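You operate a simulated robot arm through the tools that you are given. There is no shell and no other tool.

Carry out the task below with a simulated robot arm. There is one attempt and no reset: what you move stays moved.

## Task
Clear the pump fault and get line C running at 15 L/min.
Fine: press stop to reset, open the return valve, press start, open valve C, then shut the return valve again; no second trip; leave the other valves, switch and levers alone.

The check looks at the end state, three seconds after you hand in, the way a careful person would. Anything else that was tipped, shoved, dropped, spilled or broken makes it a failure.

## Robot
A 7-joint arm with a four-finger gripper, fixed in place. Base frame: the origin is at the foot of the arm, x ahead of it, y to its left, z up. Units: m, degrees, N and s.
Its first joint turns from -69.0 to 172.0 degrees. Payload 3.67 kg.
The tool frame sits at the grasp point between the pads (the TCP): z along the fingers, y along the line on which they close. The tips reach 0.028 m beyond it. The gripper opens to 0.112 m. The gripper's body begins 0.073 m behind the TCP.
Orientation is that of the tool frame in the base frame, as a unit quaternion [w, x, y, z]. With the fingers straight down and closing along the base's y, the tool's x points along the base's -x, its y along +y and its z along -z.

## Interface
- The arm moves only by the tool step_arm. Its argument "series" is a list of rows, each a list of 7 numbers: the shift along the tool's x, y, z in units of 500 mm (1.0 is 500 mm), then the turn, a rotation vector about the tool's x, y, z in units of 60 degrees (1.0 is 60 degrees), then the opening in per cent of the stroke, from 0 (shut) to 100 (fully open). In form: [[tx, ty, tz, ax, ay, az, grip], ...]. A call has 1 to 20 rows; each row is the pose to reach, as a shift and turn from the pose commanded when the call began, along the tool's axes at that moment. A call with a number of a shift or a turn outside -1 to 1 is refused whole. A row lasts 0.2 s, in which the tool goes at most 0.05 m and 8.6 degrees; a call with a longer step from one row to the next is refused whole, and so is a gripper value outside its range. A pose out of reach is approached as far as the arm can. The call stops where the force on the tool passes 40 N (or 10 N more than at its start, if that is more) or the arm is blocked; 0.2 s more then pass. Each finger halts on what it meets, pressing with about 42 N; the grip force reading is that of the motor and also rises with nothing between the fingers. The clock runs only during rows and for 0.2 s after the last one: add rows that repeat a pose to give the fingers time. It gives the time, the measured TCP pose, the force on the tool (base axes), the opening and the grip force at its end, in the units of the frame above (readings bear some noise), with the torque about the TCP (base axes, N m) and any sound that the robot's microphone picked up.
- Cameras (640 x 400 px; columns grow to the right, rows downward): "scene" is fixed at [0.3989, -0.6505, 1.861]; the picture's right is [0.73, -0.68, 0.00], its down [-0.47, -0.50, -0.73] and it looks along [0.50, 0.53, -0.68] (base axes); focal length 291 px, centre (320, 200). "wrist" rides on the gripper at [0.06, -0.018, -0.104] in the tool frame; the picture's right is [0.29, 0.96, 0.00], its down [-0.80, 0.24, -0.55] and it looks along [-0.53, 0.16, 0.83] (tool axes); focal length 234 px, centre (320, 200). There is no depth. A picture from a camera that has moved, and an enlarged one, comes with that camera's place and axes in the base frame and with its lens.
- grab_frame(camera): a new picture of that camera. No time passes.
- move_column(by): slides the trunk up (or, below 0, down) by that many m; the arm rides with it, the base frame stays. It gives what a move gives, with no picture.
- zoom(camera, box): a new picture of the part [left, top, right, bottom] of that camera's present view, enlarged. No time passes.
- sign_off(): hands the job in; it is judged then, once.

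Nothing tells you positions but the pictures and the camera data. Unless the task says otherwise, let go and move clear before handing in.

The tools are called after ">>>" as a command line: name --pt "numbers of a row" for each row, then --argument value for the rest, lists and objects as JSON in quotes. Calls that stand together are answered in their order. step_arm: Moves the arm, as the interface text tells. Its arguments: {"type":"object","properties":{"series":{"type":"array","items":{"type":"array","items":{"type":"number"}}}},"required":["series"]} The other tools are called the same way: move_column (by) slides the trunk up or down; grab_frame (camera) takes a picture; zoom (camera, box) takes an enlarged picture of a part of a camera's view; sign_off () hands the job in.

At the start:

```text
time: 0.0
position: [0.5968, -0.2351, 1.6231]
ee_rot: [0.0, 0.0, 1.0, -0.001]
ft_force: [-0.4, -0.1, 0.4]
torque: [0.01, -0.01, 0.02]
grip_width: 0.1121
grip_force: 0.1
trunk travel left (down, up): [-0.725, 0.115]
```

scene: 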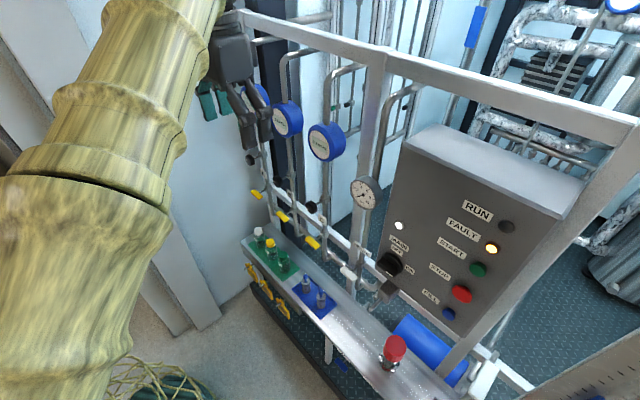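
wrist: 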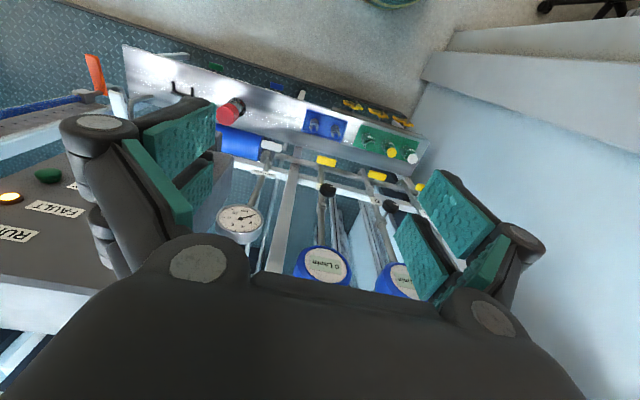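

I see a pump skid with a control panel (RUN/FAULT/START/STOP), several flow dials, yellow-handled valves and a shelf with other knobs. I'll zoom in on the pictures to identify everything before moving.

>>> zoom --camera "scene" --box '[370, 180, 550, 340]'

>>> zoom --camera "scene" --box '[230, 160, 400, 310]'

>>> zoom --camera "scene" --box '[230, 220, 450, 390]'

>>> zoom --camera "scene" --box '[200, 60, 400, 220]'

>>> zoom --camera "wrist" --box '[190, 60, 450, 310]'

```text
2.50 times, centred on (460, 260) of scene
camera zoom: at [0.3989, -0.6505, 1.861], right [0.73, -0.68, 0.0], down [-0.47, -0.5, -0.73], along [0.5, 0.53, -0.68], focal length 727 px, centre (-30, 50)
```

zoom: 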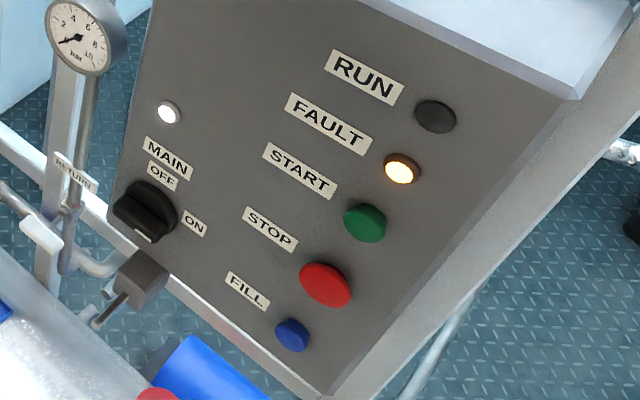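

```text
2.67 times, centred on (315, 235) of scene
camera zoom: at [0.3989, -0.6505, 1.861], right [0.73, -0.68, 0.0], down [-0.47, -0.5, -0.73], along [0.5, 0.53, -0.68], focal length 775 px, centre (333, 107)
```

zoom: 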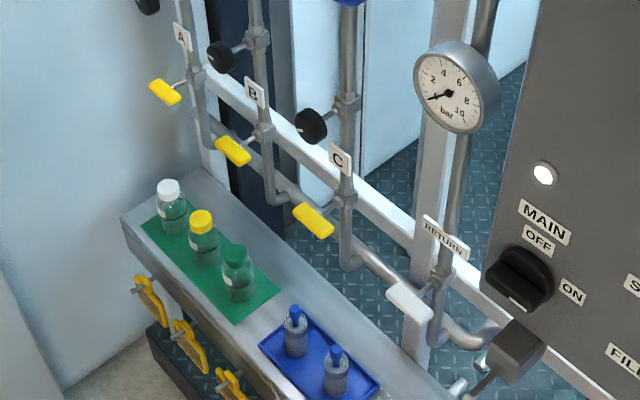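

```text
2.35 times, centred on (340, 305) of scene
camera zoom: at [0.3989, -0.6505, 1.861], right [0.73, -0.68, 0.0], down [-0.47, -0.5, -0.73], along [0.5, 0.53, -0.68], focal length 684 px, centre (273, -47)
```

zoom: 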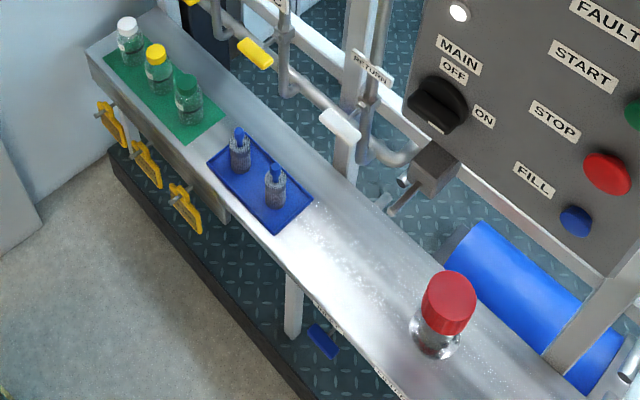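

```text
2.50 times, centred on (300, 140) of scene
camera zoom: at [0.3989, -0.6505, 1.861], right [0.73, -0.68, 0.0], down [-0.47, -0.5, -0.73], along [0.5, 0.53, -0.68], focal length 727 px, centre (370, 350)
```

zoom: 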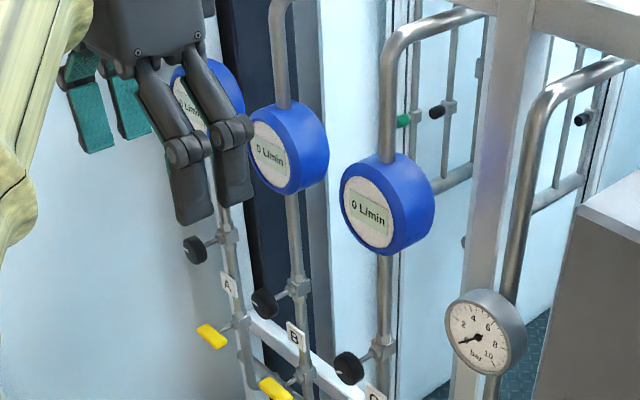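

```text
1.60 times, centred on (320, 185) of wrist
camera zoom: at [0.5372, -0.2536, 1.7263], right [-0.29, 0.96, 0.0], down [0.8, 0.24, 0.55], along [0.53, 0.16, -0.83], focal length 375 px, centre (320, 224)
```

zoom: 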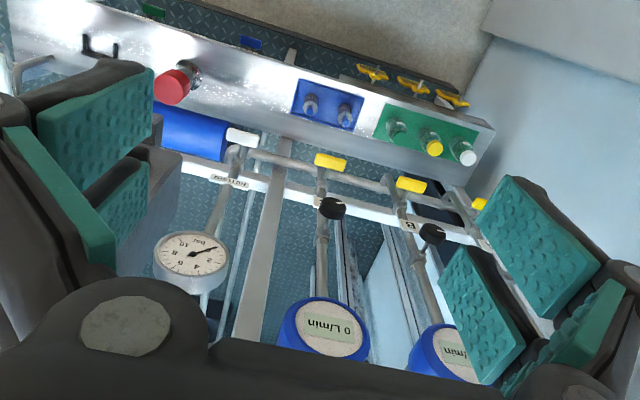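

The panel faces −x at about x≈0.84, with STOP near (0.84, −0.63, 1.30) and START near (0.84, −0.63, 1.39). The return lever is near (0.83, −0.325, 1.03) and the C lever near (0.85, −0.137, 1.0). I'll turn the tool to point forward, in free space, and look closer.

>>> step_arm --pt "0 0 0 0 -0.125 0 100" --pt "0 0 0 0 -0.25 0 100" --pt "0 0 0 0 -0.375 0 100" --pt "0 0 0 0 -0.5 0 100" --pt "0 0 0 0 -0.625 0 100" --pt "0 0 0 0 -0.75 0 100" --pt "0 0 0 0 -0.875 0 100" --pt "0 0 0 0 -1 0 100"

```text
time: 1.8
position: [0.5977, -0.2338, 1.6239]
ee_rot: [0.502, 0.0, 0.865, 0.001]
ft_force: [-0.4, -0.1, 0.0]
torque: [0.03, 0.04, -0.01]
grip_width: 0.1121
grip_force: 0.0
trunk travel left (down, up): [-0.725, 0.115]
```

The tool has turned 60° in place without trouble. I'll turn the last 30° so it points straight ahead.

>>> step_arm --pt "0 0 0 0 -0.125 0 100" --pt "0 0 0 0 -0.25 0 100" --pt "0 0 0 0 -0.375 0 100" --pt "0 0 0 0 -0.5 0 100"

>>> grab_frame --camera "scene"

>>> grab_frame --camera "wrist"

```text
time: 2.8
position: [0.5975, -0.2358, 1.6216]
ee_rot: [0.708, 0.001, 0.706, 0.0]
ft_force: [0.1, -0.2, 0.3]
torque: [-0.01, -0.01, 0.01]
grip_width: 0.1119
grip_force: 0.0
trunk travel left (down, up): [-0.725, 0.115]
```

```text
taken
```

scene: 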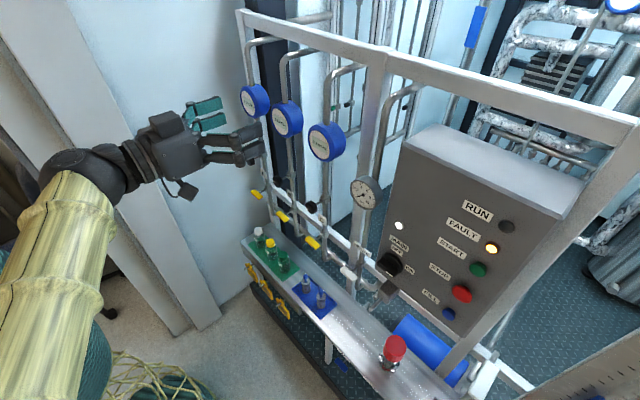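

```text
taken
camera wrist: at [0.4934, -0.2542, 1.5627], right [0.0, 0.96, -0.29], down [-0.56, 0.24, 0.8], along [0.83, 0.16, 0.53], focal length 234 px, centre (320, 200)
```

wrist: 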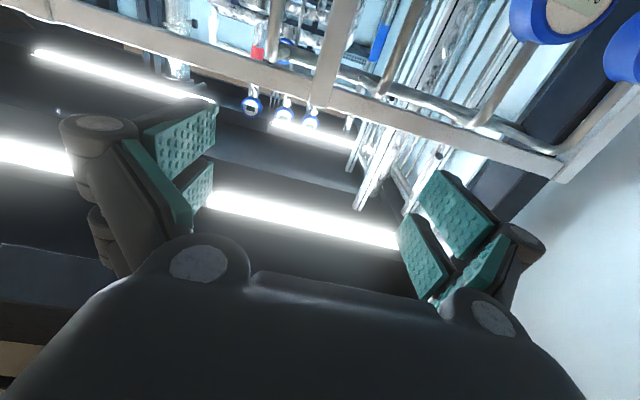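

The arm can point forward freely. I'll test rolling the tool so that the camera sits above the fingers, which will help viewing and shows me the roll range.

>>> step_arm --pt "0 0 0 0 0 0.14 100" --pt "0 0 0 0 0 0.28 100" --pt "0 0 0 0 0 0.42 100" --pt "0 0 0 0 0 0.56 100" --pt "0 0 0 0 0 0.7 100" --pt "0 0 0 0 0 0.84 100" --pt "0 0 0 0 0 0.98 100" --pt "0 0 0 0 0 1.0 100"

>>> step_arm --pt "0 0 0 0 0 0.14 100" --pt "0 0 0 0 0 0.28 100" --pt "0 0 0 0 0 0.42 100" --pt "0 0 0 0 0 0.5 100"

>>> grab_frame --camera "wrist"

```text
time: 4.6
position: [0.598, -0.2338, 1.6219]
ee_rot: [0.612, 0.356, 0.611, 0.354]
ft_force: [-0.3, -0.7, 0.0]
torque: [-0.01, -0.02, -0.01]
grip_width: 0.1118
grip_force: 0.1
trunk travel left (down, up): [-0.725, 0.115]
```

```text
time: 5.6
position: [0.5983, -0.2348, 1.6234]
ee_rot: [0.5, 0.5, 0.5, 0.5]
ft_force: [-0.4, -0.4, -0.3]
torque: [0.01, 0.0, 0.01]
grip_width: 0.1121
grip_force: 0.1
trunk travel left (down, up): [-0.725, 0.115]
```

```text
taken
camera wrist: at [0.493, -0.1757, 1.6044], right [0.0, 0.29, 0.96], down [-0.55, -0.8, 0.24], along [0.83, -0.53, 0.16], focal length 234 px, centre (320, 200)
```

wrist: 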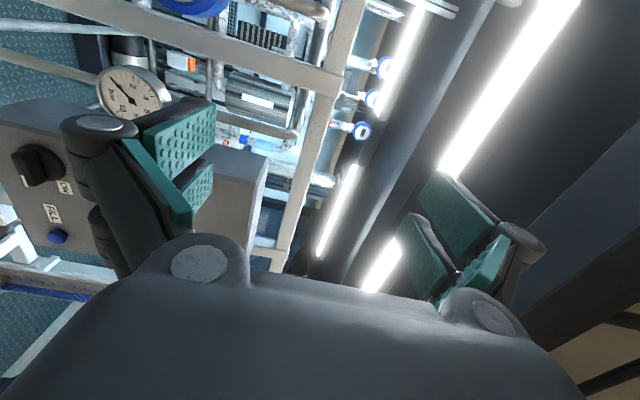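

A 90° roll works. I'll roll a further 90° to put the camera on top.

>>> step_arm --pt "0 0 0 0 0 0.14 100" --pt "0 0 0 0 0 0.28 100" --pt "0 0 0 0 0 0.42 100" --pt "0 0 0 0 0 0.56 100" --pt "0 0 0 0 0 0.7 100" --pt "0 0 0 0 0 0.84 100" --pt "0 0 0 0 0 0.98 100" --pt "0 0 0 0 0 1.0 100"

>>> step_arm --pt "0 0 0 0 0 0.14 100" --pt "0 0 0 0 0 0.28 100" --pt "0 0 0 0 0 0.42 100" --pt "0 0 0 0 0 0.5 100"

>>> grab_frame --camera "wrist"

```text
time: 7.4
position: [0.5972, -0.2337, 1.6226]
ee_rot: [0.183, 0.683, 0.182, 0.683]
ft_force: [-0.3, 0.0, -0.6]
torque: [0.02, -0.02, 0.0]
grip_width: 0.1121
grip_force: 0.0
trunk travel left (down, up): [-0.725, 0.115]
```

```text
time: 8.4
position: [0.5972, -0.2338, 1.6218]
ee_rot: [0.0, 0.707, -0.001, 0.707]
ft_force: [-0.8, 0.5, -0.3]
torque: [0.01, -0.03, 0.03]
grip_width: 0.1121
grip_force: 0.0
trunk travel left (down, up): [-0.725, 0.115]
```

```text
taken
camera wrist: at [0.4931, -0.2174, 1.6825], right [0.0, -0.96, 0.29], down [-0.55, -0.24, -0.8], along [0.83, -0.16, -0.53], focal length 234 px, centre (320, 200)
```

wrist: 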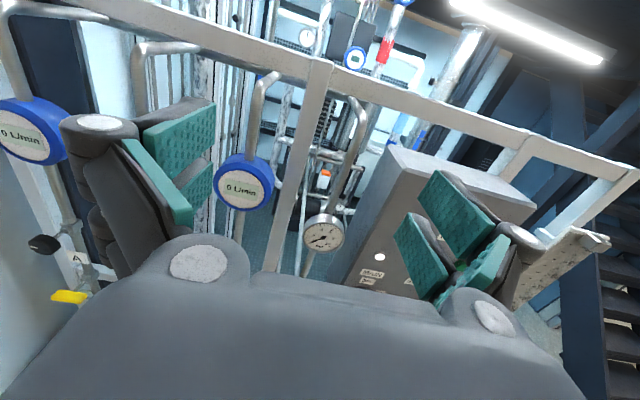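

The camera is now on top with an upright view. I'll lower the trunk 0.3 m, staying well in front of the pipes, and look again.

>>> move_column --by -0.3

>>> grab_frame --camera "wrist"

>>> grab_frame --camera "scene"

```text
time: 11.4
position: [0.597, -0.234, 1.3217]
ee_rot: [0.001, 0.707, -0.001, 0.707]
ft_force: [0.0, 0.3, 0.1]
torque: [-0.01, 0.0, -0.03]
grip_width: 0.1117
grip_force: 0.2
trunk travel left (down, up): [-0.425, 0.415]
```

```text
taken
camera wrist: at [0.4931, -0.2171, 1.3825], right [0.0, -0.96, 0.29], down [-0.55, -0.24, -0.8], along [0.83, -0.16, -0.53], focal length 234 px, centre (320, 200)
```

wrist: 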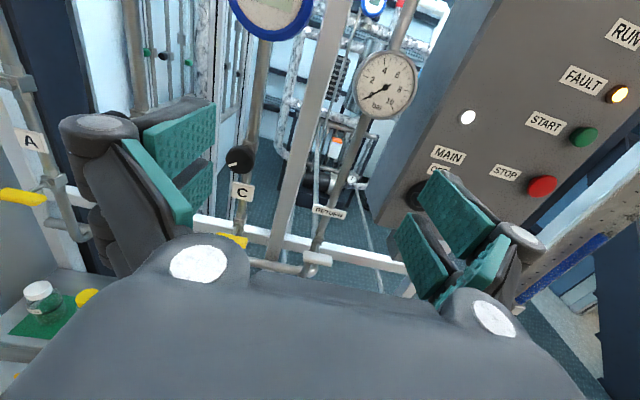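

```text
taken
```

scene: 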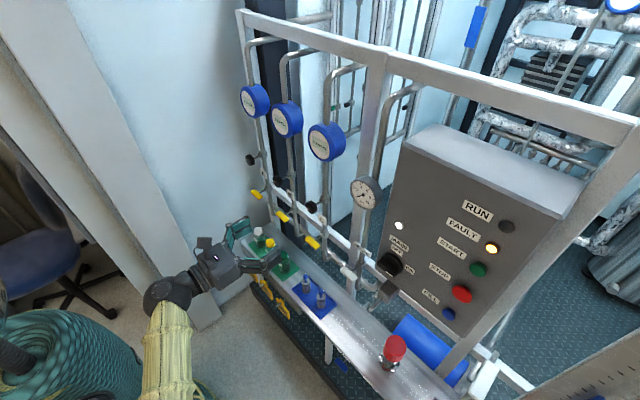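

The panel and buttons are in view, and the wrist picture agrees that STOP is at about (0.83, −0.627, 1.30). I'll shut the gripper and move sideways to stand in front of STOP, keeping well back from the panel.

>>> step_arm --pt "0 0.08 0 0 0 0 80" --pt "0 0.16 0 0 0 0 60" --pt "0 0.24 0 0 0 0 40" --pt "0 0.32 0 0 0 0 20" --pt "-0.01 0.4 0 0 0 0 0" --pt "-0.02 0.48 0.02 0 0 0 0" --pt "-0.03 0.56 0.04 0 0 0 0" --pt "-0.04 0.64 0.06 0 0 0 0" --pt "-0.043 0.72 0.08 0 0 0 0" --pt "-0.043 0.786 0.106 0 0 0 0" --pt "-0.043 0.786 0.106 0 0 0 0"

>>> grab_frame --camera "wrist"

>>> grab_frame --camera "scene"

```text
time: 13.8
position: [0.6488, -0.6301, 1.2977]
ee_rot: [-0.001, 0.707, -0.001, 0.707]
ft_force: [0.2, 0.2, 1.0]
torque: [0.0, 0.01, 0.03]
grip_width: 0.0001
grip_force: 35.5
trunk travel left (down, up): [-0.425, 0.415]
```

```text
taken
camera wrist: at [0.5449, -0.6134, 1.358], right [0.0, -0.96, 0.29], down [-0.55, -0.24, -0.8], along [0.83, -0.16, -0.53], focal length 234 px, centre (320, 200)
```

wrist: 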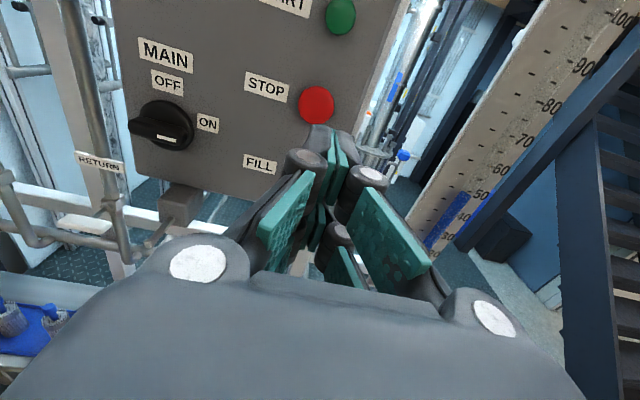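

```text
taken
```

scene: 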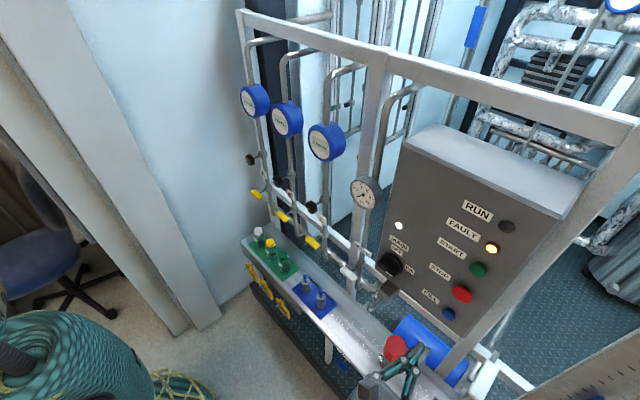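

The shut fingertips are lined up with STOP at about (0.829, −0.627, 1.301). I'll move up to just short of it and check the alignment.

>>> step_arm --pt "0.003 -0.003 0.07 0 0 0 0" --pt "0.006 -0.006 0.14 0 0 0 0" --pt "0.006 -0.006 0.2 0 0 0 0" --pt "0.006 -0.006 0.24 0 0 0 0" --pt "0.006 -0.006 0.27 0 0 0 0" --pt "0.006 -0.006 0.27 0 0 0 0"

>>> zoom --camera "wrist" --box '[200, 60, 440, 220]'

>>> zoom --camera "scene" --box '[370, 180, 550, 340]'

```text
time: 15.2
position: [0.7855, -0.6273, 1.3025]
ee_rot: [-0.001, 0.707, -0.001, 0.707]
ft_force: [0.7, 0.5, -0.3]
torque: [0.01, -0.01, -0.01]
grip_width: 0.0001
grip_force: 35.5
trunk travel left (down, up): [-0.425, 0.415]
```

```text
2.50 times, centred on (320, 140) of wrist
camera zoom: at [0.6812, -0.6114, 1.3633], right [0.0, -0.96, 0.29], down [-0.55, -0.24, -0.8], along [0.83, -0.16, -0.53], focal length 585 px, centre (320, 350)
```

zoom: 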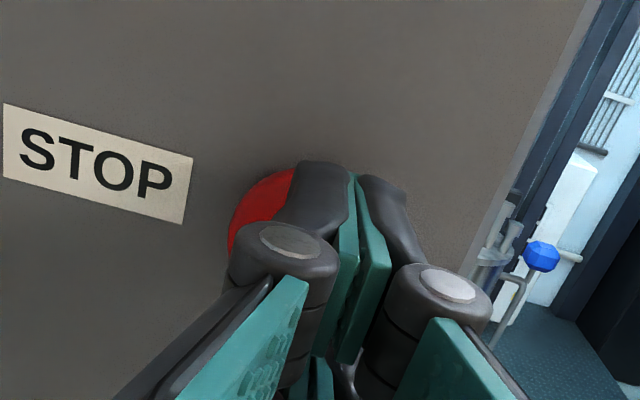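

```text
2.50 times, centred on (460, 260) of scene
camera zoom: at [0.3989, -0.6505, 1.861], right [0.73, -0.68, 0.0], down [-0.47, -0.5, -0.73], along [0.5, 0.53, -0.68], focal length 727 px, centre (-30, 50)
```

zoom: 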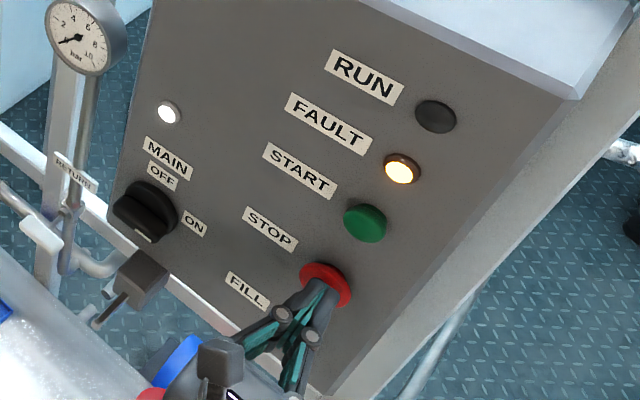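

The fingertips are centred on the STOP button and the FAULT lamp is still amber. I'll push in slowly in small increments.

>>> step_arm --pt "0 0 0.012 0 0 0 0" --pt "0 0 0.02 0 0 0 0" --pt "0 0 0.026 0 0 0 0" --pt "0 0 0.03 0 0 0 0" --pt "0 0 0.034 0 0 0 0" --pt "0 0 0.038 0 0 0 0"

>>> zoom --camera "scene" --box '[370, 180, 550, 340]'

```text
time: 16.6
position: [0.8036, -0.6249, 1.3023]
ee_rot: [-0.001, 0.707, -0.001, 0.707]
ft_force: [-3.3, -1.0, -0.6]
torque: [-0.02, 0.04, -0.03]
grip_width: 0.0061
grip_force: 35.9
trunk travel left (down, up): [-0.425, 0.415]
heard: click
```

```text
2.50 times, centred on (460, 260) of scene
camera zoom: at [0.3989, -0.6505, 1.861], right [0.73, -0.68, 0.0], down [-0.47, -0.5, -0.73], along [0.5, 0.53, -0.68], focal length 727 px, centre (-30, 50)
```

zoom: 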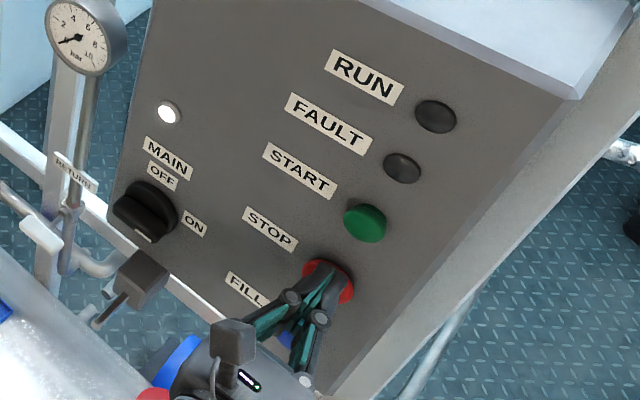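

I heard a click and the FAULT lamp is out. I'll back straight off, then move towards the RETURN lever for a close look.

>>> step_arm --pt "0 0 -0.03 0 0 0 0" --pt "0 0 -0.1 0 0 0 0" --pt "0 0 -0.18 0 0 0 0" --pt "0 0 -0.26 0 0 0 0" --pt "0 0 -0.34 0 0 0 0" --pt "0 0 -0.36 0 0 0 0"

>>> zoom --camera "scene" --box '[370, 180, 550, 340]'

```text
time: 18.0
position: [0.6229, -0.6261, 1.3034]
ee_rot: [-0.001, 0.707, -0.001, 0.707]
ft_force: [-0.6, -0.2, 0.3]
torque: [-0.04, -0.04, 0.0]
grip_width: 0.0
grip_force: 35.5
trunk travel left (down, up): [-0.425, 0.415]
```

```text
2.50 times, centred on (460, 260) of scene
camera zoom: at [0.3989, -0.6505, 1.861], right [0.73, -0.68, 0.0], down [-0.47, -0.5, -0.73], along [0.5, 0.53, -0.68], focal length 727 px, centre (-30, 50)
```

zoom: 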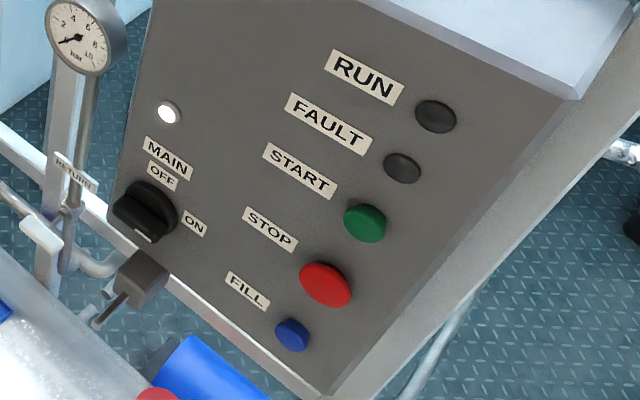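

STOP has sprung back and FAULT is cleared. I'll move sideways in front of the RETURN lever, well back, and lower the trunk to look.

>>> step_arm --pt "0 -0.09 0 0 0 0 0" --pt "0 -0.18 0 0 0 0 0" --pt "0 -0.27 0 0 0 0 0" --pt "0 -0.36 0 0 0 0 20" --pt "0 -0.45 0 0 0 0 40" --pt "0 -0.54 0 0 0 0 60" --pt "0 -0.62 0 0 0 0 80" --pt "0 -0.65 0 0 0 0 100" --pt "0 -0.65 0 0 0 0 100"

>>> move_column --by -0.2

>>> grab_frame --camera "wrist"

>>> grab_frame --camera "scene"

```text
time: 20.0
position: [0.6246, -0.2998, 1.3042]
ee_rot: [0.0, 0.707, 0.0, 0.707]
ft_force: [-0.2, -0.4, -0.7]
torque: [0.02, 0.01, -0.01]
grip_width: 0.112
grip_force: 0.0
trunk travel left (down, up): [-0.425, 0.415]
```

```text
time: 22.2
position: [0.6239, -0.3008, 1.1046]
ee_rot: [0.0, 0.707, 0.0, 0.707]
ft_force: [-0.1, -0.5, -0.4]
torque: [-0.01, 0.0, 0.02]
grip_width: 0.1123
grip_force: 0.1
trunk travel left (down, up): [-0.225, 0.615]
```

```text
taken
camera wrist: at [0.52, -0.2836, 1.1642], right [0.0, -0.96, 0.29], down [-0.55, -0.24, -0.8], along [0.83, -0.16, -0.53], focal length 234 px, centre (320, 200)
```

wrist: 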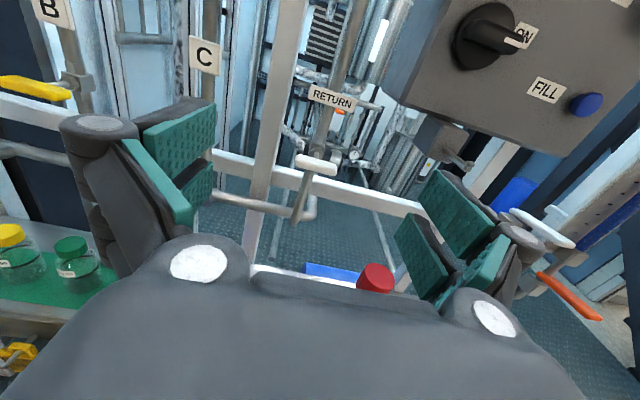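

```text
taken
```

scene: 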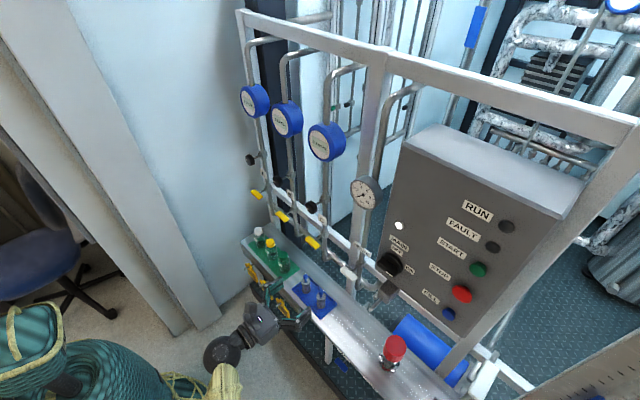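

The RETURN lever (white) is ahead, between the open fingers in view. I'll zoom in to see how it is built and how it sits relative to its pipe.

>>> zoom --camera "wrist" --box '[240, 70, 400, 230]'

>>> zoom --camera "wrist" --box '[0, 0, 240, 160]'

>>> zoom --camera "scene" --box '[320, 230, 400, 300]'

>>> zoom --camera "scene" --box '[280, 190, 360, 260]'

```text
2.50 times, centred on (320, 150) of wrist
camera zoom: at [0.52, -0.2836, 1.1642], right [0.0, -0.96, 0.29], down [-0.55, -0.24, -0.8], along [0.83, -0.16, -0.53], focal length 585 px, centre (320, 325)
```

zoom: 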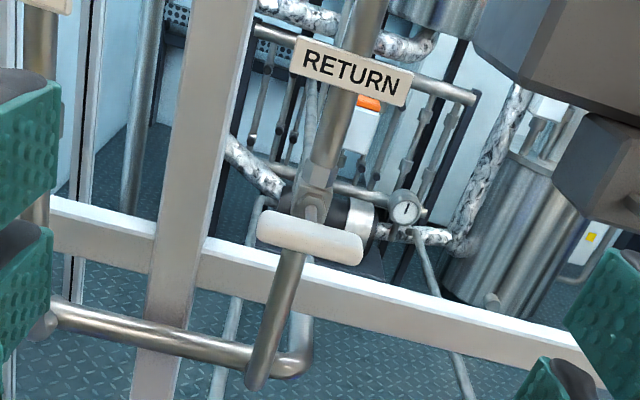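

```text
2.50 times, centred on (120, 80) of wrist
camera zoom: at [0.52, -0.2836, 1.1642], right [0.0, -0.96, 0.29], down [-0.55, -0.24, -0.8], along [0.83, -0.16, -0.53], focal length 585 px, centre (820, 500)
```

zoom: 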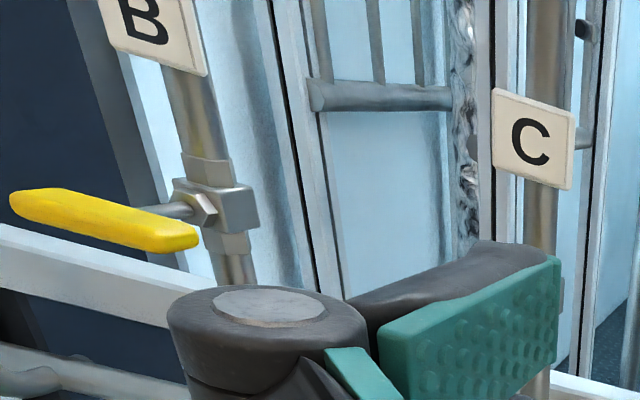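

```text
5.71 times, centred on (360, 265) of scene
camera zoom: at [0.3989, -0.6505, 1.861], right [0.73, -0.68, 0.0], down [-0.47, -0.5, -0.73], along [0.5, 0.53, -0.68], focal length 1662 px, centre (91, -171)
```

zoom: 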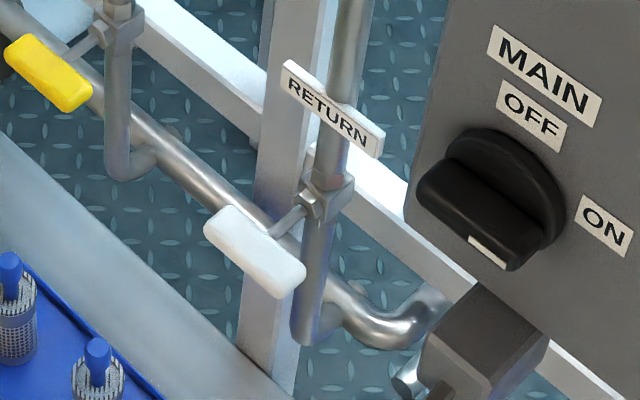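

```text
5.71 times, centred on (320, 225) of scene
camera zoom: at [0.3989, -0.6505, 1.861], right [0.73, -0.68, 0.0], down [-0.47, -0.5, -0.73], along [0.5, 0.53, -0.68], focal length 1662 px, centre (320, 57)
```

zoom: 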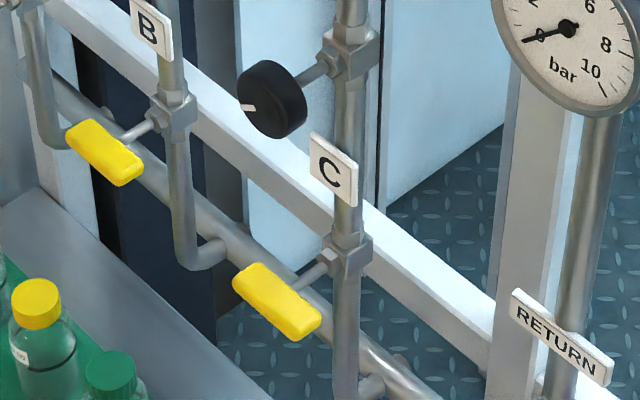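

The handles are T-bars centred on a stem pointing at the robot, horizontal now (shut) across a vertical pipe. RETURN's centre is about (0.840, −0.323, 1.017). I'll roll the tool so that the fingers close vertically and line up in front of it.

>>> step_arm --pt "-0.02 0.005 0.02 0 0 -0.14 100" --pt "-0.04 0.01 0.04 0 0 -0.28 90" --pt "-0.06 0.015 0.06 0 0 -0.42 80" --pt "-0.08 0.02 0.06 0 0 -0.56 70" --pt "-0.1 0.025 0.06 0 0 -0.7 60" --pt "-0.12 0.03 0.06 0 0 -0.84 50" --pt "-0.14 0.035 0.06 0 0 -0.98 50" --pt "-0.175 0.044 0.06 0 0 -1.0 50"

>>> step_arm --pt "0 0 0 0 0 -0.14 50" --pt "0 0 0 0 0 -0.28 50" --pt "0 0 0 0 0 -0.42 50" --pt "0 0 0 0 0 -0.5 50" --pt "0 0 0 0 0 -0.5 50"

>>> grab_frame --camera "wrist"

>>> zoom --camera "scene" --box '[220, 180, 420, 340]'

```text
time: 24.0
position: [0.6537, -0.3228, 1.0158]
ee_rot: [0.354, 0.612, 0.353, 0.612]
ft_force: [1.0, 0.3, 0.1]
torque: [-0.01, 0.02, 0.02]
grip_width: 0.0557
grip_force: 0.0
trunk travel left (down, up): [-0.225, 0.615]
```

```text
time: 25.2
position: [0.655, -0.3228, 1.0175]
ee_rot: [0.5, 0.499, 0.501, 0.5]
ft_force: [0.3, -0.4, 0.1]
torque: [-0.02, 0.0, 0.0]
grip_width: 0.056
grip_force: 0.1
trunk travel left (down, up): [-0.225, 0.615]
```

```text
taken
camera wrist: at [0.5507, -0.2633, 0.9986], right [0.0, 0.29, 0.96], down [-0.55, -0.8, 0.24], along [0.83, -0.53, 0.16], focal length 234 px, centre (320, 200)
```

wrist: 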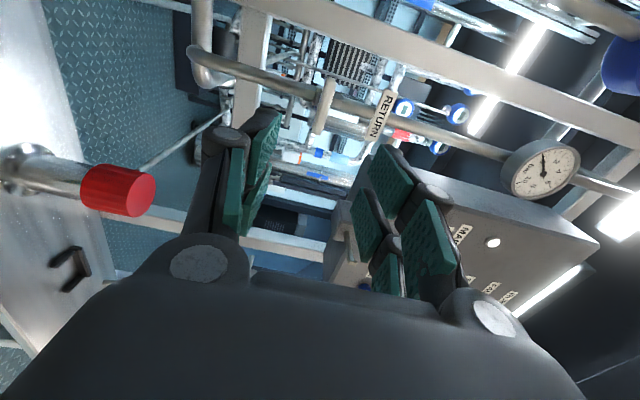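

```text
2.50 times, centred on (320, 260) of scene
camera zoom: at [0.3989, -0.6505, 1.861], right [0.73, -0.68, 0.0], down [-0.47, -0.5, -0.73], along [0.5, 0.53, -0.68], focal length 727 px, centre (320, 50)
```

zoom: 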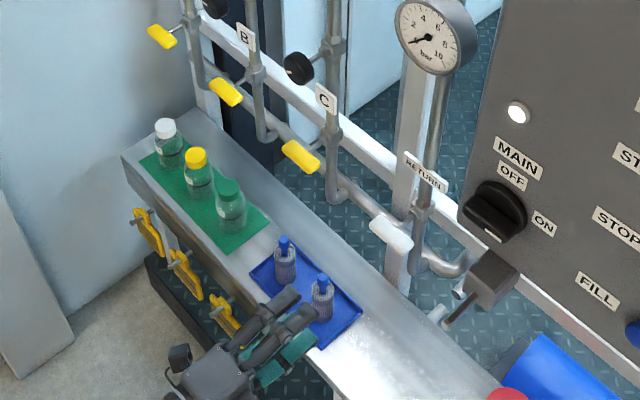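

The handle lies between the fingers along the tool axis. I'll advance to just short of it and check that the fingers straddle it.

>>> step_arm --pt "0 0 0.07 0 0 0 50" --pt "0.002 0.002 0.14 0 0 0 50" --pt "0.002 0.002 0.2 0 0 0 50" --pt "0.002 0.002 0.25 0 0 0 50" --pt "0.002 0.002 0.27 0 0 0 50" --pt "0.002 0.002 0.27 0 0 0 50"

>>> zoom --camera "wrist" --box '[200, 0, 460, 250]'

>>> zoom --camera "scene" --box '[300, 220, 400, 310]'

```text
time: 26.6
position: [0.7907, -0.3211, 1.018]
ee_rot: [0.5, 0.5, 0.5, 0.5]
ft_force: [0.1, -0.4, -0.8]
torque: [0.01, -0.01, -0.01]
grip_width: 0.0557
grip_force: 0.0
trunk travel left (down, up): [-0.225, 0.615]
```

```text
1.60 times, centred on (330, 125) of wrist
camera zoom: at [0.6866, -0.2618, 0.9995], right [0.0, 0.29, 0.96], down [-0.55, -0.8, 0.24], along [0.83, -0.53, 0.16], focal length 375 px, centre (304, 320)
```

zoom: 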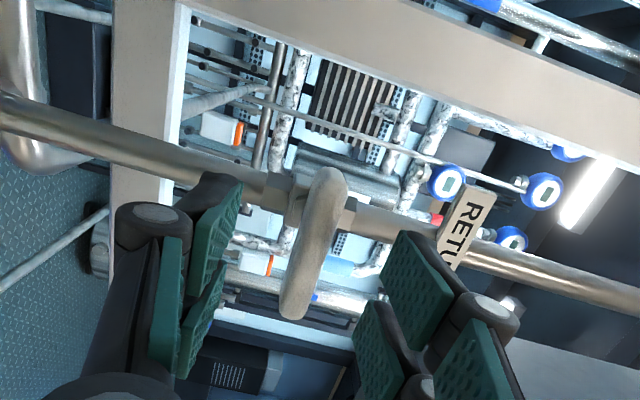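

```text
4.44 times, centred on (350, 265) of scene
camera zoom: at [0.3989, -0.6505, 1.861], right [0.73, -0.68, 0.0], down [-0.47, -0.5, -0.73], along [0.5, 0.53, -0.68], focal length 1292 px, centre (187, -89)
```

zoom: 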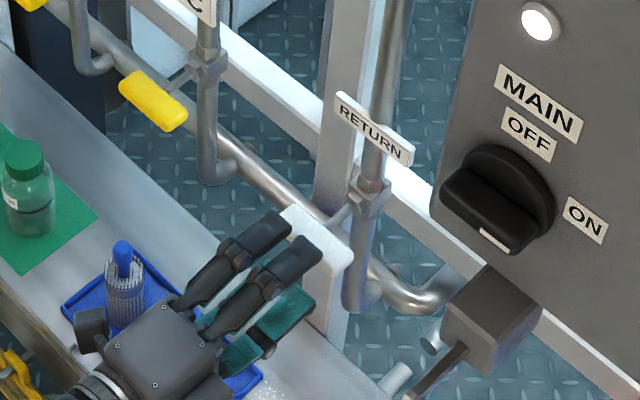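

The handle is centred between the fingers. I'll advance so that the pads straddle it, then close on it.

>>> step_arm --pt "0 0.003 0.03 0 0 0 50" --pt "0 0.003 0.06 0 0 0 50" --pt "0 0.003 0.082 0 0 0 50" --pt "0 0.003 0.082 0 0 0 50"

>>> zoom --camera "wrist" --box '[200, 0, 460, 250]'

>>> zoom --camera "scene" --box '[300, 220, 400, 310]'

```text
time: 27.6
position: [0.8307, -0.3231, 1.0186]
ee_rot: [0.5, 0.5, 0.5, 0.5]
ft_force: [0.9, 0.7, 0.3]
torque: [0.0, 0.02, 0.0]
grip_width: 0.0559
grip_force: 0.2
trunk travel left (down, up): [-0.225, 0.615]
```

```text
1.60 times, centred on (330, 125) of wrist
camera zoom: at [0.7265, -0.2631, 1.0009], right [0.0, 0.29, 0.96], down [-0.55, -0.8, 0.24], along [0.83, -0.53, 0.16], focal length 375 px, centre (304, 320)
```

zoom: 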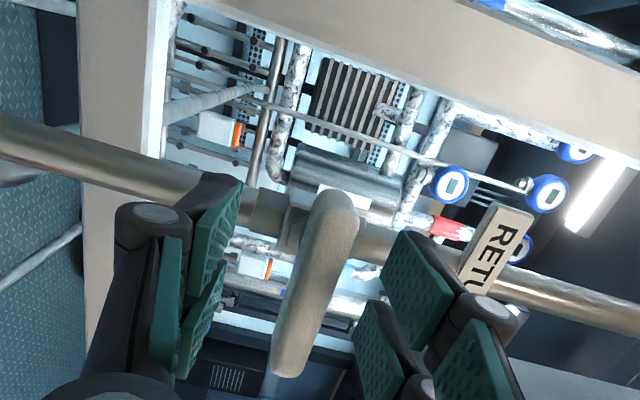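

```text
4.44 times, centred on (350, 265) of scene
camera zoom: at [0.3989, -0.6505, 1.861], right [0.73, -0.68, 0.0], down [-0.47, -0.5, -0.73], along [0.5, 0.53, -0.68], focal length 1292 px, centre (187, -89)
```

zoom: 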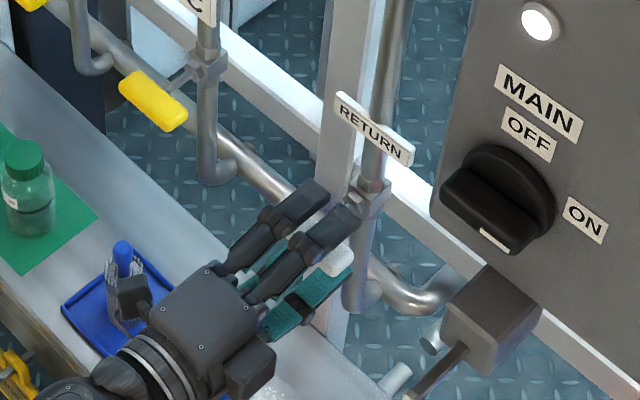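

The fingers straddle the RETURN handle. I'll close on it now.

>>> step_arm --pt "0 0 0 0 0 0 30" --pt "0 0 0 0 0 0 15" --pt "0 0 0 0 0 0 0" --pt "0 0 0 0 0 0 0"

>>> zoom --camera "wrist" --box '[200, 0, 460, 250]'

```text
time: 28.6
position: [0.8314, -0.3224, 1.0206]
ee_rot: [0.501, 0.5, 0.499, 0.5]
ft_force: [8.2, -1.7, 9.0]
torque: [-0.03, -0.16, 0.46]
grip_width: 0.0129
grip_force: 45.0
trunk travel left (down, up): [-0.225, 0.615]
```

```text
1.60 times, centred on (330, 125) of wrist
camera zoom: at [0.7265, -0.263, 1.0019], right [0.0, 0.29, 0.96], down [-0.56, -0.8, 0.24], along [0.83, -0.53, 0.16], focal length 375 px, centre (304, 320)
```

zoom: 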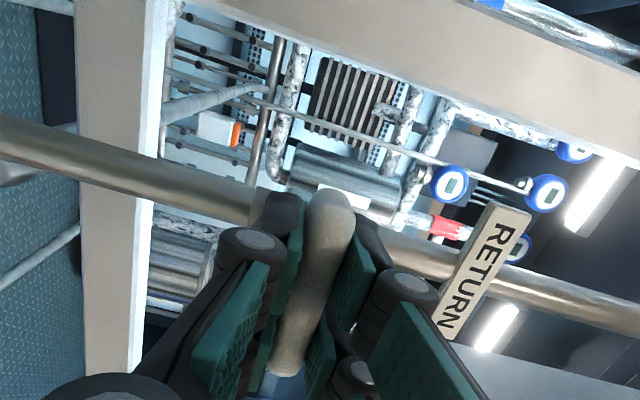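

The handle is gripped (13 mm thick). I'll try a small anticlockwise turn (as seen from the robot) first and read the torque to find which way it opens.

>>> step_arm --pt "0 0.004 0 0 0 0 0" --pt "0 0.004 0 0 0 -0.05 0" --pt "0 0.004 0 0 0 -0.1 0" --pt "0 0.004 0 0 0 -0.15 0" --pt "0 0.004 0 0 0 -0.15 0"

>>> zoom --camera "wrist" --box '[200, 0, 460, 250]'

>>> zoom --camera "scene" --box '[300, 220, 400, 310]'

```text
time: 29.8
position: [0.8309, -0.3236, 1.0204]
ee_rot: [0.537, 0.46, 0.538, 0.459]
ft_force: [-3.4, 1.4, -6.2]
torque: [-0.01, 0.04, -0.51]
grip_width: 0.0127
grip_force: 45.3
trunk travel left (down, up): [-0.225, 0.615]
```

```text
1.60 times, centred on (330, 125) of wrist
camera zoom: at [0.7264, -0.2667, 0.9934], right [0.0, 0.43, 0.9], down [-0.55, -0.75, 0.36], along [0.83, -0.5, 0.24], focal length 375 px, centre (304, 320)
```

zoom: 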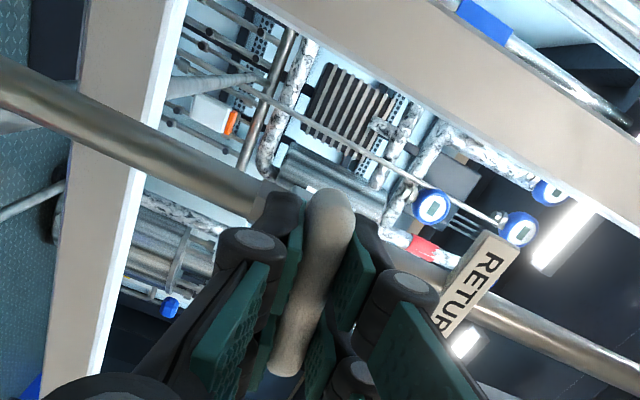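

```text
4.44 times, centred on (350, 265) of scene
camera zoom: at [0.3989, -0.6505, 1.861], right [0.73, -0.68, 0.0], down [-0.47, -0.5, -0.73], along [0.5, 0.53, -0.68], focal length 1292 px, centre (187, -89)
```

zoom: 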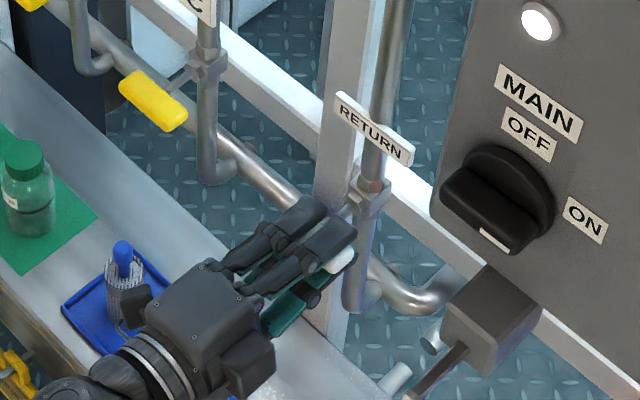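

The handle turned with the gripper and with almost no torque, so this is the opening direction. I'll continue the turn.

>>> step_arm --pt "0 -0.002 0 0 0 -0.1 0" --pt "0 -0.002 0 0 0 -0.2 0" --pt "0 -0.002 0 0 0 -0.3 0" --pt "0 -0.002 0 0 0 -0.4 0" --pt "0 -0.002 0 0 0 -0.5 0" --pt "0 -0.002 0 0 0 -0.6 0" --pt "0 -0.002 0 0 0 -0.7 0" --pt "0 -0.002 0 0 0 -0.8 0" --pt "0 -0.002 0 0 0 -0.9 0" --pt "0 -0.002 0 0 0 -1.0 0" --pt "0 -0.002 0 0 0 -1.0 0"

>>> zoom --camera "wrist" --box '[200, 0, 460, 250]'

>>> zoom --camera "scene" --box '[300, 220, 400, 310]'

```text
time: 32.2
position: [0.8303, -0.3205, 1.0221]
ee_rot: [0.696, 0.129, 0.694, 0.128]
ft_force: [18.4, 4.8, 19.4]
torque: [0.01, -0.79, -0.07]
grip_width: 0.0125
grip_force: 44.7
trunk travel left (down, up): [-0.225, 0.615]
```

```text
1.60 times, centred on (330, 125) of wrist
camera zoom: at [0.7265, -0.3173, 0.9592], right [0.0, 1.0, 0.07], down [-0.56, -0.06, 0.83], along [0.83, -0.04, 0.55], focal length 375 px, centre (304, 320)
```

zoom: 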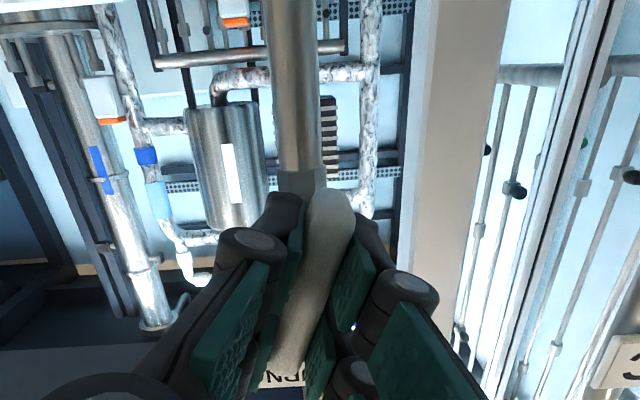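

```text
4.44 times, centred on (350, 265) of scene
camera zoom: at [0.3989, -0.6505, 1.861], right [0.73, -0.68, 0.0], down [-0.47, -0.5, -0.73], along [0.5, 0.53, -0.68], focal length 1292 px, centre (187, -89)
```

zoom: 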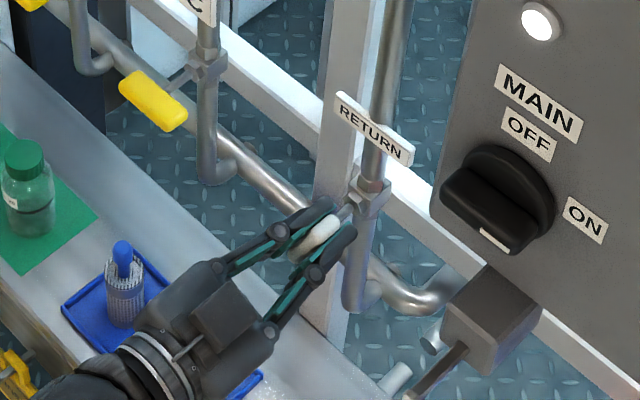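

The handle is about 69° round and still follows, but there is some side load from slight misalignment. I'll relieve that with a small shift and finish the quarter turn.

>>> step_arm --pt "-0.0044 0.003 0.0048 0 0 0 0" --pt "-0.0044 0.003 0.0048 0 0 0 0" --pt "-0.0044 0.003 0.0048 0 0 -0.08 0" --pt "-0.0044 0.003 0.0048 0 0 -0.16 0" --pt "-0.0044 0.003 0.0048 0 0 -0.22 0" --pt "-0.0044 0.003 0.0048 0 0 -0.28 0" --pt "-0.0044 0.003 0.0048 0 0 -0.28 0"

>>> zoom --camera "wrist" --box '[200, 0, 460, 250]'

>>> zoom --camera "scene" --box '[300, 220, 400, 310]'

```text
time: 33.8
position: [0.8325, -0.3201, 1.0224]
ee_rot: [0.706, 0.025, 0.707, 0.026]
ft_force: [-29.7, 11.4, -17.0]
torque: [-0.01, 0.42, 0.26]
grip_width: 0.0128
grip_force: 44.7
trunk travel left (down, up): [-0.225, 0.615]
```

```text
1.60 times, centred on (330, 125) of wrist
camera zoom: at [0.7273, -0.335, 0.9616], right [0.0, 0.98, -0.22], down [-0.55, 0.18, 0.81], along [0.83, 0.12, 0.54], focal length 375 px, centre (304, 320)
```

zoom: 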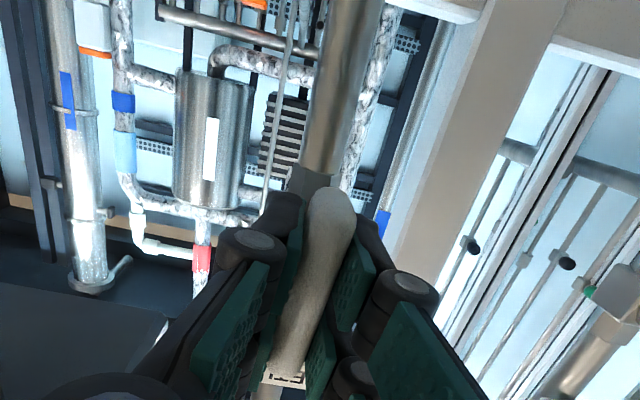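

```text
4.44 times, centred on (350, 265) of scene
camera zoom: at [0.3989, -0.6505, 1.861], right [0.73, -0.68, 0.0], down [-0.47, -0.5, -0.73], along [0.5, 0.53, -0.68], focal length 1292 px, centre (187, -89)
```

zoom: 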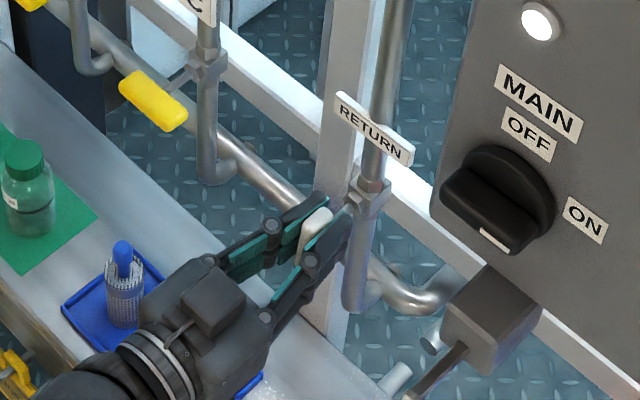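

About 86° turned. I'll ease the side load back and finish the last few degrees.

>>> step_arm --pt "0.0024 0.0014 -0.003 0 0 0 0" --pt "0.0024 0.0014 -0.003 0 0 0 0" --pt "0.0024 0.0014 -0.003 0 0 -0.035 0" --pt "0.0024 0.0014 -0.003 0 0 -0.07 0" --pt "0.0024 0.0014 -0.003 0 0 -0.07 0"

```text
time: 35.0
position: [0.8308, -0.3195, 1.0233]
ee_rot: [0.708, 0.001, 0.706, -0.001]
ft_force: [1.4, 1.9, -4.1]
torque: [0.01, -0.13, 0.01]
grip_width: 0.0128
grip_force: 45.0
trunk travel left (down, up): [-0.225, 0.615]
```

The handle now stands along the pipe. I'll nudge 3° more to feel for the end stop.

>>> step_arm --pt "0 0 0 0 0 -0.025 0" --pt "0 0 0 0 0 -0.05 0" --pt "0 0 0 0 0 -0.05 0"

>>> zoom --camera "scene" --box '[300, 220, 400, 310]'

```text
time: 35.8
position: [0.8314, -0.3205, 1.0228]
ee_rot: [0.707, -0.018, 0.706, -0.018]
ft_force: [11.7, 3.2, 5.0]
torque: [2.29, -0.3, 0.04]
grip_width: 0.0126
grip_force: 45.4
trunk travel left (down, up): [-0.225, 0.615]
```

```text
4.44 times, centred on (350, 265) of scene
camera zoom: at [0.3989, -0.6505, 1.861], right [0.73, -0.68, 0.0], down [-0.47, -0.5, -0.73], along [0.5, 0.53, -0.68], focal length 1292 px, centre (187, -89)
```

zoom: 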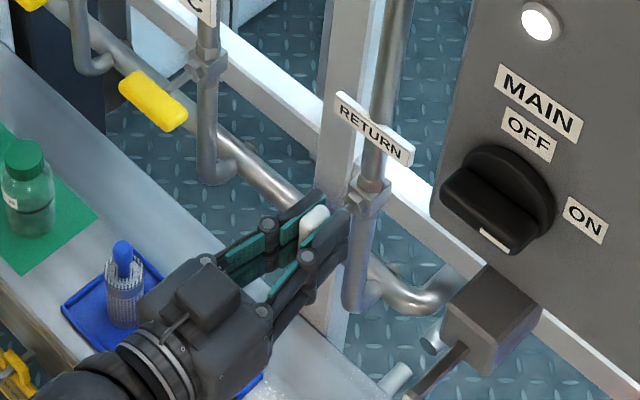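

The torque rose to 2.3 N m, so that is the open stop. I'll ease back 3°, release and back straight off.

>>> step_arm --pt "0 0 0 0 0 0.05 0" --pt "0 0 0 0 0 0.05 20" --pt "0 0 0 0 0 0.05 40" --pt "0 0 0 0 0 0.05 50" --pt "0 0 0 0 0 0.05 50"

>>> step_arm --pt "0 0 -0.04 0 0 0 50" --pt "0 0 -0.1 0 0 0 50" --pt "0 0 -0.18 0 0 0 50" --pt "0 0 -0.26 0 0 0 50" --pt "0 0 -0.34 0 0 0 50" --pt "0 0 -0.4 0 0 0 50"

>>> grab_frame --camera "wrist"

>>> zoom --camera "scene" --box '[300, 220, 400, 310]'

```text
time: 37.0
position: [0.8314, -0.3206, 1.0222]
ee_rot: [0.707, 0.0, 0.707, 0.0]
ft_force: [-0.1, 0.4, 0.3]
torque: [-0.05, -0.02, 0.0]
grip_width: 0.0558
grip_force: 0.1
trunk travel left (down, up): [-0.225, 0.615]
```

```text
time: 38.4
position: [0.6307, -0.3186, 1.0205]
ee_rot: [0.707, -0.001, 0.707, 0.001]
ft_force: [0.5, -0.2, 0.0]
torque: [0.03, -0.02, -0.04]
grip_width: 0.0559
grip_force: 0.0
trunk travel left (down, up): [-0.225, 0.615]
```

```text
taken
camera wrist: at [0.5261, -0.3378, 0.9604], right [0.0, 0.96, -0.29], down [-0.55, 0.24, 0.8], along [0.83, 0.16, 0.53], focal length 234 px, centre (320, 200)
```

wrist: 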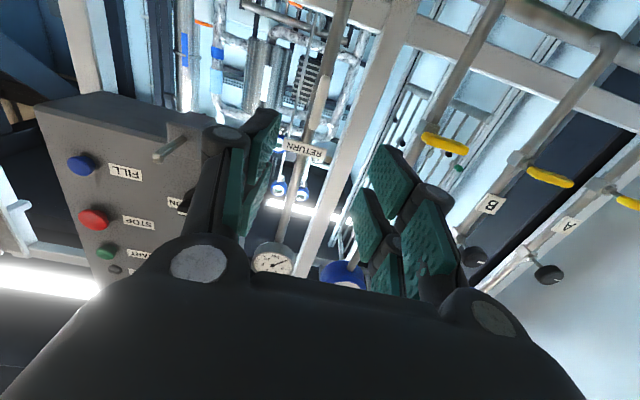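

```text
4.44 times, centred on (350, 265) of scene
camera zoom: at [0.3989, -0.6505, 1.861], right [0.73, -0.68, 0.0], down [-0.47, -0.5, -0.73], along [0.5, 0.53, -0.68], focal length 1292 px, centre (187, -89)
```

zoom: 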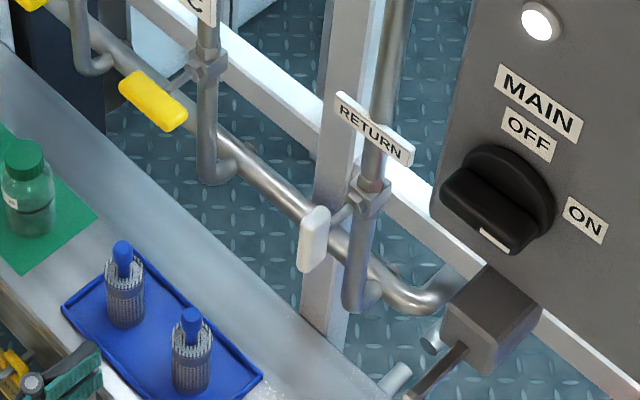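

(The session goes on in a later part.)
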